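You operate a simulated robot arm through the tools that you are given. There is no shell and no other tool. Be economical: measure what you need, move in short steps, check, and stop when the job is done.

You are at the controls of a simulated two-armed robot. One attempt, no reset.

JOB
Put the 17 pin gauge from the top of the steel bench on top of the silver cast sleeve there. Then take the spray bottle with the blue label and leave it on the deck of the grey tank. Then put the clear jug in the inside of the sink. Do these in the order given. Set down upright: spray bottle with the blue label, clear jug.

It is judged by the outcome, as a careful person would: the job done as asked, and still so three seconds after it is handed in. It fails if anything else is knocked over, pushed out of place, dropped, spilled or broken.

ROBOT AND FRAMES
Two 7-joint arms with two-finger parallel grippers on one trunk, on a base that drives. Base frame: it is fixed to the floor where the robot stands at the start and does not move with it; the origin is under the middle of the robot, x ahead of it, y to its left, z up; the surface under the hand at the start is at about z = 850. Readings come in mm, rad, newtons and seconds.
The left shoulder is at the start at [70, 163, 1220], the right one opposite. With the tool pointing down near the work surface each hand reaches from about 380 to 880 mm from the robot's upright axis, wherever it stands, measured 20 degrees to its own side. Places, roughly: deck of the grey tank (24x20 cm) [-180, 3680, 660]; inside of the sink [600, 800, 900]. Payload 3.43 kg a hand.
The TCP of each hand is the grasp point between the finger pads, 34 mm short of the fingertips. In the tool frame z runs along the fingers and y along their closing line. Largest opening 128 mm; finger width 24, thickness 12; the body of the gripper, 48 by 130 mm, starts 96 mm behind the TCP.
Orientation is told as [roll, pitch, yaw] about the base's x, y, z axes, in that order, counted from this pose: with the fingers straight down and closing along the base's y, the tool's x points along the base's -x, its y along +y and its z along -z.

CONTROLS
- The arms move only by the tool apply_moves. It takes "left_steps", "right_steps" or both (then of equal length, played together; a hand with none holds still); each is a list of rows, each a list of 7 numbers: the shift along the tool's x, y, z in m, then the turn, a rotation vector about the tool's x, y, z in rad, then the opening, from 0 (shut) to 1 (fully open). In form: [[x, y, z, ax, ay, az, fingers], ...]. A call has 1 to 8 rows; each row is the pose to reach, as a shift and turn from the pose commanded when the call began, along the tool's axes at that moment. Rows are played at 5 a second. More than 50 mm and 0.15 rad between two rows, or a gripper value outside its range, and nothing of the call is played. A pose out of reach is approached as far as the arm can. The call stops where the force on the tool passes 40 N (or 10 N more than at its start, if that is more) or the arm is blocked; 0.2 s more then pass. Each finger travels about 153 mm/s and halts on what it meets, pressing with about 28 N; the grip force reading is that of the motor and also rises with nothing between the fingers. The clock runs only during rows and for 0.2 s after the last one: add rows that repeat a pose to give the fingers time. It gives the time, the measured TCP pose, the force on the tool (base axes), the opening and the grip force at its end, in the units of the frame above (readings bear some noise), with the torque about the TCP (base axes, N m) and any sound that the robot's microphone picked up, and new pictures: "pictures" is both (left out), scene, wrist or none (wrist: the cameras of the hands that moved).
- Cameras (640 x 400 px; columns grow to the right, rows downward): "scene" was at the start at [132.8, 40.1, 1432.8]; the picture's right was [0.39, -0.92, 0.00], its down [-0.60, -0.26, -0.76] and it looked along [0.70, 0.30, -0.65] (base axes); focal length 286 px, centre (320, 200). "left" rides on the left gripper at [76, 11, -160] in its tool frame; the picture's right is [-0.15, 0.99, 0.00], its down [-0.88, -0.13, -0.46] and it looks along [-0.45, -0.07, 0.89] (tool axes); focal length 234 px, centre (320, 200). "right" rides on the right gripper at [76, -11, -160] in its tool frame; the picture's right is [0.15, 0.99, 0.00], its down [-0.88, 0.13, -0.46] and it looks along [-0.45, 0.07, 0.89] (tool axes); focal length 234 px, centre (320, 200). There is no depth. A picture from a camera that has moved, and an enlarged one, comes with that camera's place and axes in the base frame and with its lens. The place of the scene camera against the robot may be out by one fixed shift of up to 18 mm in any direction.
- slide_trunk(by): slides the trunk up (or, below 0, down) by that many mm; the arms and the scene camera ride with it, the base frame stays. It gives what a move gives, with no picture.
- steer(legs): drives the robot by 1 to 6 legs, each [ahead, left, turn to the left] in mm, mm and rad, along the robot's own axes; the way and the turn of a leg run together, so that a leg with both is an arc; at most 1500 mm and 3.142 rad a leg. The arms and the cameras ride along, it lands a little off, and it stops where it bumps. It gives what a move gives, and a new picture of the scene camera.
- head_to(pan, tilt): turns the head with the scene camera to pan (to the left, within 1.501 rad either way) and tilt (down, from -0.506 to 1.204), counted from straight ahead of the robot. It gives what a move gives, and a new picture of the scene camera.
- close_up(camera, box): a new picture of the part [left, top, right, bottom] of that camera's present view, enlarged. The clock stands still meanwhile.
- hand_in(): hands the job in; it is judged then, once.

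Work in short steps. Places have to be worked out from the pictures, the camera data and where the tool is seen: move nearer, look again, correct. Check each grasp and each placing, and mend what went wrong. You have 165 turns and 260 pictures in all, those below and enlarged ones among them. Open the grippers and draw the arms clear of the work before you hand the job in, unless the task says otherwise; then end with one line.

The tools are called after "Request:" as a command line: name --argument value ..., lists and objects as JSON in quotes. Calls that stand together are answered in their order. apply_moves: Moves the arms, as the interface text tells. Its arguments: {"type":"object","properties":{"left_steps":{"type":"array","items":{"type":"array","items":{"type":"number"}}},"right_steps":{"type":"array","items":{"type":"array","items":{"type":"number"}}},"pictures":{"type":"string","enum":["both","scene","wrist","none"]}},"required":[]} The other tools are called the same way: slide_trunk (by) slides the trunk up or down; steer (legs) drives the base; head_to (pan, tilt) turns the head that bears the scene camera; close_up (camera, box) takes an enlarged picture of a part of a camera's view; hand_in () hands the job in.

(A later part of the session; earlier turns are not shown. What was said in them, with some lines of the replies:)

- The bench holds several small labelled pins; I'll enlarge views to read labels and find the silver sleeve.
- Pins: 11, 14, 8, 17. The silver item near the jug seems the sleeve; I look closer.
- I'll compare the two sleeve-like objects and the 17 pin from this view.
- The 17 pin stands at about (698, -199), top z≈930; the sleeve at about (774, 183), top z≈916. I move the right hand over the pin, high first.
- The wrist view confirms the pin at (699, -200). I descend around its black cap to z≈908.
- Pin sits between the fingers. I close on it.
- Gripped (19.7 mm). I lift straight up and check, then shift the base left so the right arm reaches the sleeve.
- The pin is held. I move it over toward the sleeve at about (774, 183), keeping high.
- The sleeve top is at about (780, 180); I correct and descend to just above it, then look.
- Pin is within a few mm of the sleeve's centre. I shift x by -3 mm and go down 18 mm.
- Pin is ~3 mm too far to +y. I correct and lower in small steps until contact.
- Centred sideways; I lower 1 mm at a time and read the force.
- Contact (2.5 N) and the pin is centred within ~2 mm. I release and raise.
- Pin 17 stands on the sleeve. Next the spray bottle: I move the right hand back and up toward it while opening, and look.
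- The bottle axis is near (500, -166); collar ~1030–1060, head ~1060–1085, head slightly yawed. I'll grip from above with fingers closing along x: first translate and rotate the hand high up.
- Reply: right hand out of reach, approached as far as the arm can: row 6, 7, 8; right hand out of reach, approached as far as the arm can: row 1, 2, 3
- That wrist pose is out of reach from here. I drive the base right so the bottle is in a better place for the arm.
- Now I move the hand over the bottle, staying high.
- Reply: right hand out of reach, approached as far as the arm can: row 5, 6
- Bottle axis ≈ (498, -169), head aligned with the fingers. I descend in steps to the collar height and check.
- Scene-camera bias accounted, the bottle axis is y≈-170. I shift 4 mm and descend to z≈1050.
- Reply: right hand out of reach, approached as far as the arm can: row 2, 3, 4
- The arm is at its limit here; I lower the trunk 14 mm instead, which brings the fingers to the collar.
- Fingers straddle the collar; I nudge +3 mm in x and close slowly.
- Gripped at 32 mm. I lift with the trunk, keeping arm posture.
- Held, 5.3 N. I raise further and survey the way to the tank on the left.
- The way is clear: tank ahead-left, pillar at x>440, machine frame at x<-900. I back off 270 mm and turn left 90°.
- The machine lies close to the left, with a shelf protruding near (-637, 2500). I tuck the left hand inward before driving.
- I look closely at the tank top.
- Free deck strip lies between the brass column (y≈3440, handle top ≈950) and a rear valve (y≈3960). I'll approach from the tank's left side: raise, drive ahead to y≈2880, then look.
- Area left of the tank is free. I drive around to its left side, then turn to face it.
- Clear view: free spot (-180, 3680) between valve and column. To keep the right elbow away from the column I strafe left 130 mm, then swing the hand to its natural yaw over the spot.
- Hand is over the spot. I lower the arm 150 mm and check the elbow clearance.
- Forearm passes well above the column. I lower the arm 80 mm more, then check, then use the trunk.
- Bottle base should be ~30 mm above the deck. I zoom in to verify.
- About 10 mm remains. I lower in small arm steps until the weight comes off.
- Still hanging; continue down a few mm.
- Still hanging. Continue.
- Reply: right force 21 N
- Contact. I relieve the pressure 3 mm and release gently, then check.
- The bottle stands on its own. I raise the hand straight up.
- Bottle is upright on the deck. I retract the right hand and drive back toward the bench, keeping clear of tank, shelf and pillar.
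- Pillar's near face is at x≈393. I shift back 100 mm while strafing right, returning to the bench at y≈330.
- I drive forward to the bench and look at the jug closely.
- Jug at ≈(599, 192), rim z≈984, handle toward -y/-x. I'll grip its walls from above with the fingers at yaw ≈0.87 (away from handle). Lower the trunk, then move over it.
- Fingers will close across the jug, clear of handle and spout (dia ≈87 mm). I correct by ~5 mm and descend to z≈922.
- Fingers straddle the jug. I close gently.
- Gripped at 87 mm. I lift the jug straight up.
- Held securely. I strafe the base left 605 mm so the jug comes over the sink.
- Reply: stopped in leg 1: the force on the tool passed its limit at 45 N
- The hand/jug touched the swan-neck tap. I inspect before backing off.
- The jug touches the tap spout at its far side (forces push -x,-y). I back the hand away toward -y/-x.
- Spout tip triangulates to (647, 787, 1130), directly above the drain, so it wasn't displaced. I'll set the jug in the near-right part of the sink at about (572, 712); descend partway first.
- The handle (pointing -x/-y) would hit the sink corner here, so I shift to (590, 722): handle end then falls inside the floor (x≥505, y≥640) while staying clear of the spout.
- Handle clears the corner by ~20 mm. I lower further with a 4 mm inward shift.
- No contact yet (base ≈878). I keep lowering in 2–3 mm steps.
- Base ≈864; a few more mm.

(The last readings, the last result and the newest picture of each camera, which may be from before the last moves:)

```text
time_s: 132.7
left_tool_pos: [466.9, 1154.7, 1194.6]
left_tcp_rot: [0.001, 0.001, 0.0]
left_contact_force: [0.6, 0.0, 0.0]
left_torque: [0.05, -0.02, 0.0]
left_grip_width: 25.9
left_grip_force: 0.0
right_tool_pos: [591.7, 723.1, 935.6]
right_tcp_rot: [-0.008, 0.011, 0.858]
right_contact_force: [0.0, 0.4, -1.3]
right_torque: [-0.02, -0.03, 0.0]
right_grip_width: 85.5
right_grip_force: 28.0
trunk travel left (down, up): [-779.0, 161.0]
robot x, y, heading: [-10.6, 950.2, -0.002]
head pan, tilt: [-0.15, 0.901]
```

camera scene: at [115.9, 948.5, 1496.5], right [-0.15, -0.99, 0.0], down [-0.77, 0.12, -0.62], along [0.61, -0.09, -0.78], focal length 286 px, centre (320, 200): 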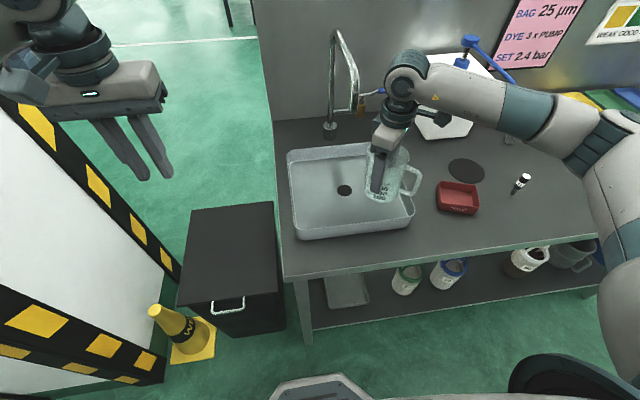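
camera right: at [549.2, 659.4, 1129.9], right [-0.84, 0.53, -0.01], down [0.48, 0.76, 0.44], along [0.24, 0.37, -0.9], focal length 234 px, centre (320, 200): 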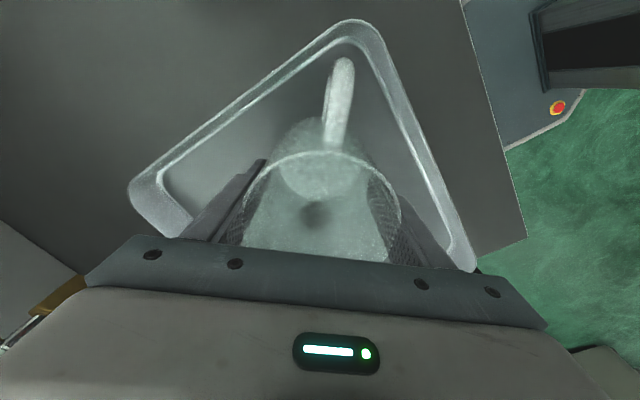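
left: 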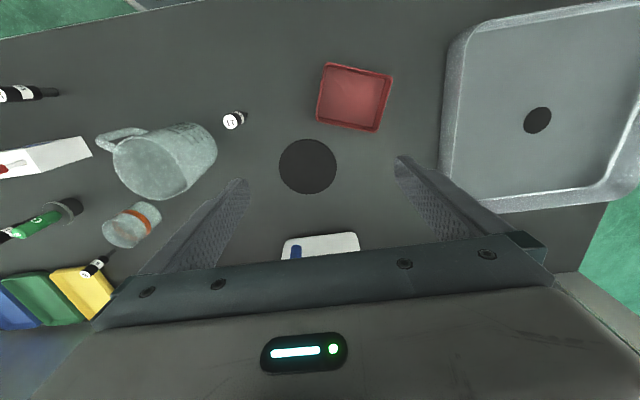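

Request:
apply_moves --right_steps '[[0, 0, 0.002, 0, 0, 0, 0.4], [0, 0, 0.004, 0, 0, 0, 0.4], [0, 0, 0.004, 0, 0, 0, 0.4]]' --pictures "none"

Request:
close_up --camera "scene" --box '[310, 100, 430, 220]'

```text
time_s: 133.5
left_tool_pos: [466.1, 1154.8, 1196.0]
left_tcp_rot: [-0.002, -0.003, 0.0]
left_contact_force: [0.2, 0.5, -0.3]
left_torque: [-0.01, 0.0, -0.01]
left_grip_width: 25.9
left_grip_force: 0.1
right_tool_pos: [592.2, 722.5, 932.9]
right_tcp_rot: [-0.011, 0.009, 0.857]
right_contact_force: [-0.5, -2.2, 19.3]
right_torque: [0.57, 0.19, 0.05]
right_grip_width: 85.4
right_grip_force: 28.2
trunk travel left (down, up): [-779.0, 161.0]
robot x, y, heading: [-18.8, 953.8, 0.0]
head pan, tilt: [-0.15, 0.901]
```

```text
3.33 times, centred on (370, 160) of scene
camera zoom: at [113.8, 948.9, 1497.0], right [-0.15, -0.99, 0.0], down [-0.77, 0.12, -0.62], along [0.62, -0.09, -0.78], focal length 952 px, centre (153, 333)
```

zoom: 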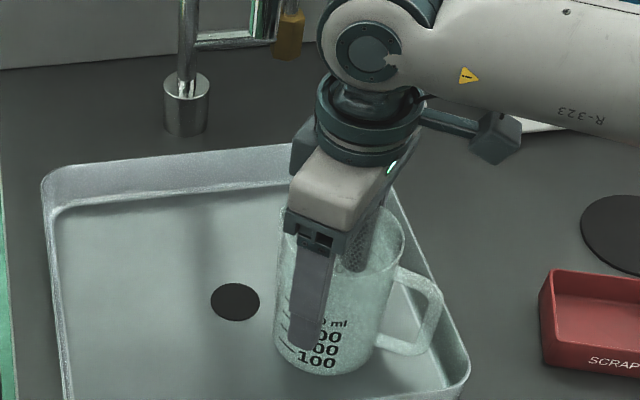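

Contact with the floor (edge first, jug tilted slightly). I ease 1 mm and open slowly so it settles flat.

Request:
apply_moves --right_steps '[[0, 0, -0.001, 0, 0, 0, 0.6], [0, 0, -0.001, 0, 0, 0, 0.67], [0, 0, -0.001, 0, 0, 0, 0.7], [0, 0, -0.001, 0, 0, 0, 0.75], [0, 0, -0.001, 0, 0, 0, 0.82], [0, 0, -0.001, 0, 0, 0, 0.88], [0, 0, -0.001, 0, 0, 0, 0.88]]' --pictures "wrist"

Request:
close_up --camera "scene" --box '[310, 100, 430, 220]'

```text
time_s: 135.1
left_tool_pos: [466.9, 1154.6, 1194.5]
left_tcp_rot: [0.0, 0.0, 0.001]
left_contact_force: [0.1, -0.4, -0.9]
left_torque: [-0.01, 0.0, -0.02]
left_grip_width: 25.9
left_grip_force: 0.0
right_tool_pos: [592.6, 722.3, 932.0]
right_tcp_rot: [-0.008, 0.01, 0.859]
right_contact_force: [0.7, 0.7, 0.1]
right_torque: [0.02, 0.0, 0.0]
right_grip_width: 112.8
right_grip_force: 0.0
trunk travel left (down, up): [-779.0, 161.0]
robot x, y, heading: [-11.4, 951.1, 0.004]
head pan, tilt: [-0.15, 0.901]
camera right: at [552.1, 660.9, 1091.9], right [-0.84, 0.53, -0.01], down [0.48, 0.76, 0.44], along [0.24, 0.37, -0.9], focal length 234 px, centre (320, 200)
```

right: 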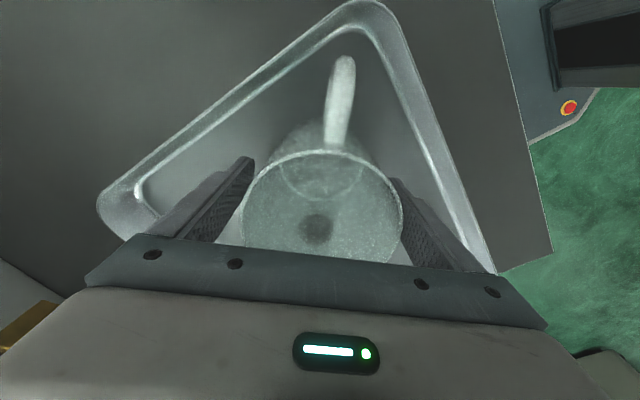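

```text
3.33 times, centred on (370, 160) of scene
camera zoom: at [116.4, 948.5, 1496.5], right [-0.15, -0.99, 0.0], down [-0.78, 0.12, -0.62], along [0.61, -0.09, -0.78], focal length 952 px, centre (153, 333)
```

zoom: 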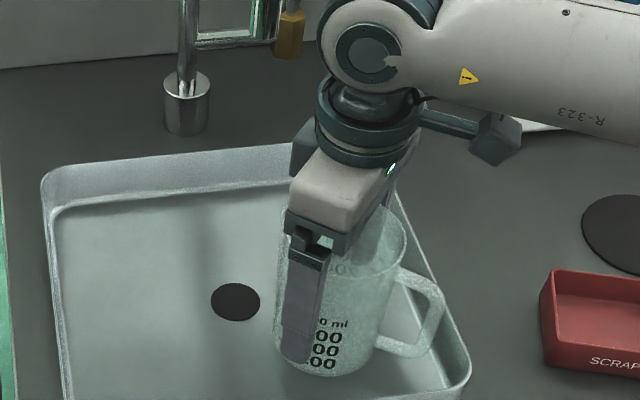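

Jug rests flat. I raise the hand straight up past the rim, then away from the spout.

Request:
apply_moves --right_steps '[[0, 0, -0.03, 0, 0, 0, 0.88], [0.005, 0, -0.065, 0, 0, 0, 0.88], [0.01, 0, -0.105, 0, 0, 0, 0.88], [0.025, 0, -0.14, 0, 0, 0, 0.8], [0.05, 0, -0.17, 0, 0, 0, 0.7], [0.08, 0, -0.2, 0, 0, 0, 0.6], [0.12, 0, -0.22, 0, 0, 0, 0.5], [0.16, 0, -0.23, 0, 0, 0, 0.4]]'

Request:
close_up --camera "scene" --box '[270, 20, 450, 250]'

```text
time_s: 136.9
left_tool_pos: [465.2, 1154.5, 1194.7]
left_tcp_rot: [0.001, 0.001, 0.001]
left_contact_force: [-0.3, 0.4, 0.6]
left_torque: [0.0, -0.02, 0.02]
left_grip_width: 25.4
left_grip_force: 0.2
right_tool_pos: [486.8, 602.9, 1163.3]
right_tcp_rot: [-0.009, 0.01, 0.862]
right_contact_force: [-0.8, -0.1, -0.1]
right_torque: [0.02, -0.01, 0.03]
right_grip_width: 51.3
right_grip_force: 0.0
trunk travel left (down, up): [-779.0, 161.0]
robot x, y, heading: [-12.4, 951.0, 0.0]
head pan, tilt: [-0.15, 0.901]
camera scene: at [114.4, 946.8, 1496.7], right [-0.15, -0.99, 0.0], down [-0.77, 0.12, -0.62], along [0.61, -0.09, -0.78], focal length 286 px, centre (320, 200)
camera right: at [446.2, 541.9, 1324.2], right [-0.85, 0.53, -0.01], down [0.48, 0.76, 0.45], along [0.24, 0.37, -0.9], focal length 234 px, centre (320, 200)
```

scene: 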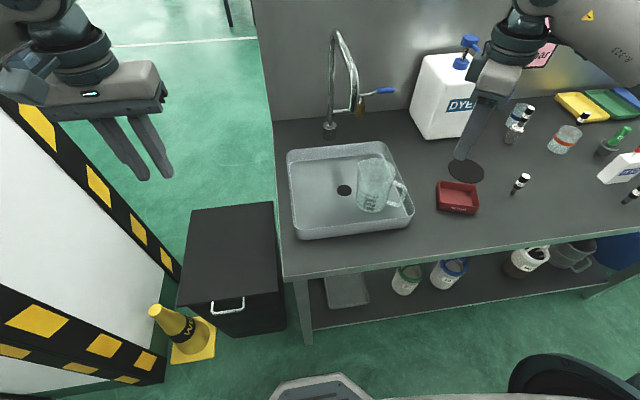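
right: 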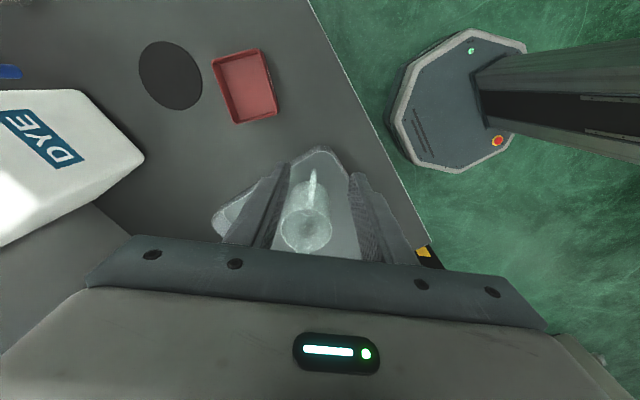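

```text
1.74 times, centred on (360, 135) of scene
camera zoom: at [114.4, 946.8, 1496.7], right [-0.15, -0.99, 0.0], down [-0.77, 0.12, -0.62], along [0.61, -0.09, -0.78], focal length 497 px, centre (250, 313)
```

zoom: 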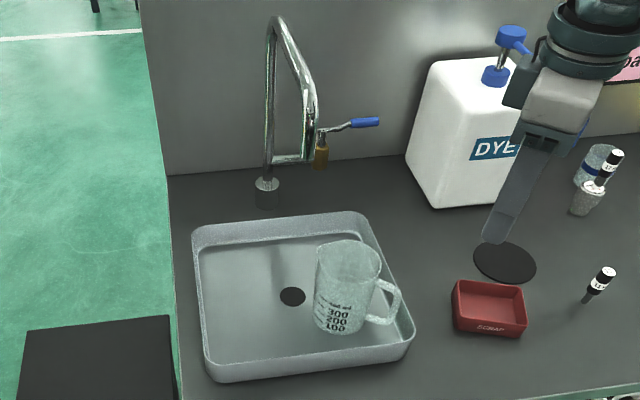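

The jug stands in the sink. I back away from the bench and do a last check on pin and other items.

Request:
steer --legs '[[-250, 0, 0]]'

Request:
head_to --pan -0.6 --tilt 0.6

Request:
close_up --camera "scene" --box '[180, 100, 480, 290]'

```text
time_s: 138.8
left_tool_pos: [216.0, 1154.6, 1193.4]
left_tcp_rot: [0.0, 0.001, -0.002]
left_contact_force: [-0.1, 0.8, 0.2]
left_torque: [0.0, 0.0, -0.01]
left_grip_width: 25.7
left_grip_force: 0.0
right_tool_pos: [236.8, 604.8, 1161.7]
right_tcp_rot: [-0.008, 0.012, 0.856]
right_contact_force: [-0.1, 0.9, 1.0]
right_torque: [0.0, -0.03, 0.02]
right_grip_width: 51.3
right_grip_force: 0.2
trunk travel left (down, up): [-779.0, 161.0]
robot x, y, heading: [-266.2, 952.9, -0.0]
head pan, tilt: [-0.15, 0.901]
camera scene: at [-135.3, 948.4, 1496.4], right [-0.15, -0.99, 0.0], down [-0.78, 0.12, -0.62], along [0.61, -0.09, -0.78], focal length 286 px, centre (320, 200)
```

scene: 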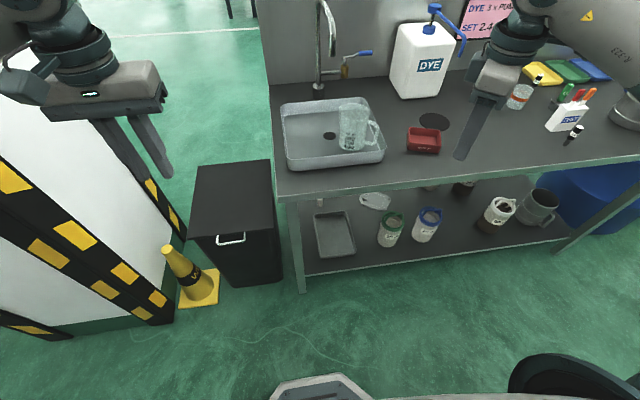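

```text
time_s: 139.7
left_tool_pos: [213.8, 1154.9, 1194.2]
left_tcp_rot: [0.0, -0.001, -0.001]
left_contact_force: [-0.4, -0.1, 0.1]
left_torque: [0.01, -0.04, 0.04]
left_grip_width: 25.7
left_grip_force: 0.1
right_tool_pos: [234.4, 603.8, 1163.9]
right_tcp_rot: [-0.007, 0.013, 0.859]
right_contact_force: [0.3, 0.4, -0.1]
right_torque: [0.02, 0.03, 0.0]
right_grip_width: 51.4
right_grip_force: 0.0
trunk travel left (down, up): [-779.0, 161.0]
robot x, y, heading: [-265.6, 952.8, -0.002]
head pan, tilt: [-0.6, 0.6]
camera scene: at [-137.9, 910.0, 1521.2], right [-0.57, -0.82, 0.0], down [-0.47, 0.32, -0.82], along [0.68, -0.47, -0.57], focal length 286 px, centre (320, 200)
```

scene: 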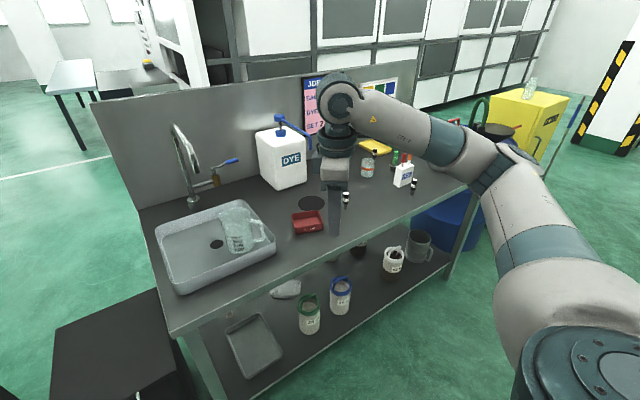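

```text
2.11 times, centred on (330, 195) of scene
camera zoom: at [-137.9, 910.0, 1521.2], right [-0.57, -0.82, 0.0], down [-0.47, 0.32, -0.82], along [0.68, -0.47, -0.57], focal length 602 px, centre (299, 210)
```

zoom: 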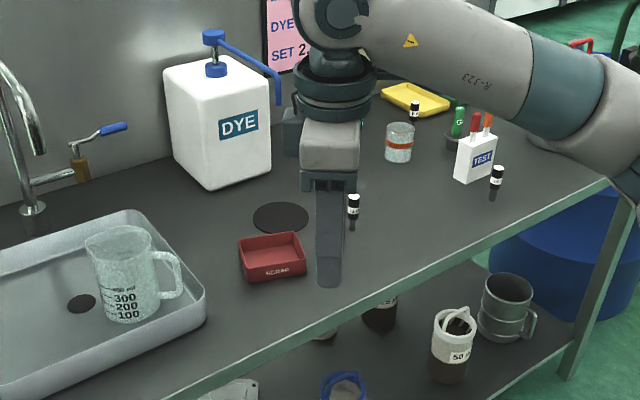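

Everything is standing as it should: the jug is upright in the sink, the last view of the sleeve before the arm hid it showed pin 17 still on top, and the bottle was left upright on the tank deck. The grippers are open or empty and clear of the work, so I hand in.

Request:
hand_in

```text
The job is handed in.
```

The 17 pin gauge is on the silver cast sleeve, the blue-label spray bottle is upright on the grey tank's deck, and the clear jug is upright in the sink; on the way, the jug briefly bumped the sink tap, which did not appear to move, and the job has been handed in.
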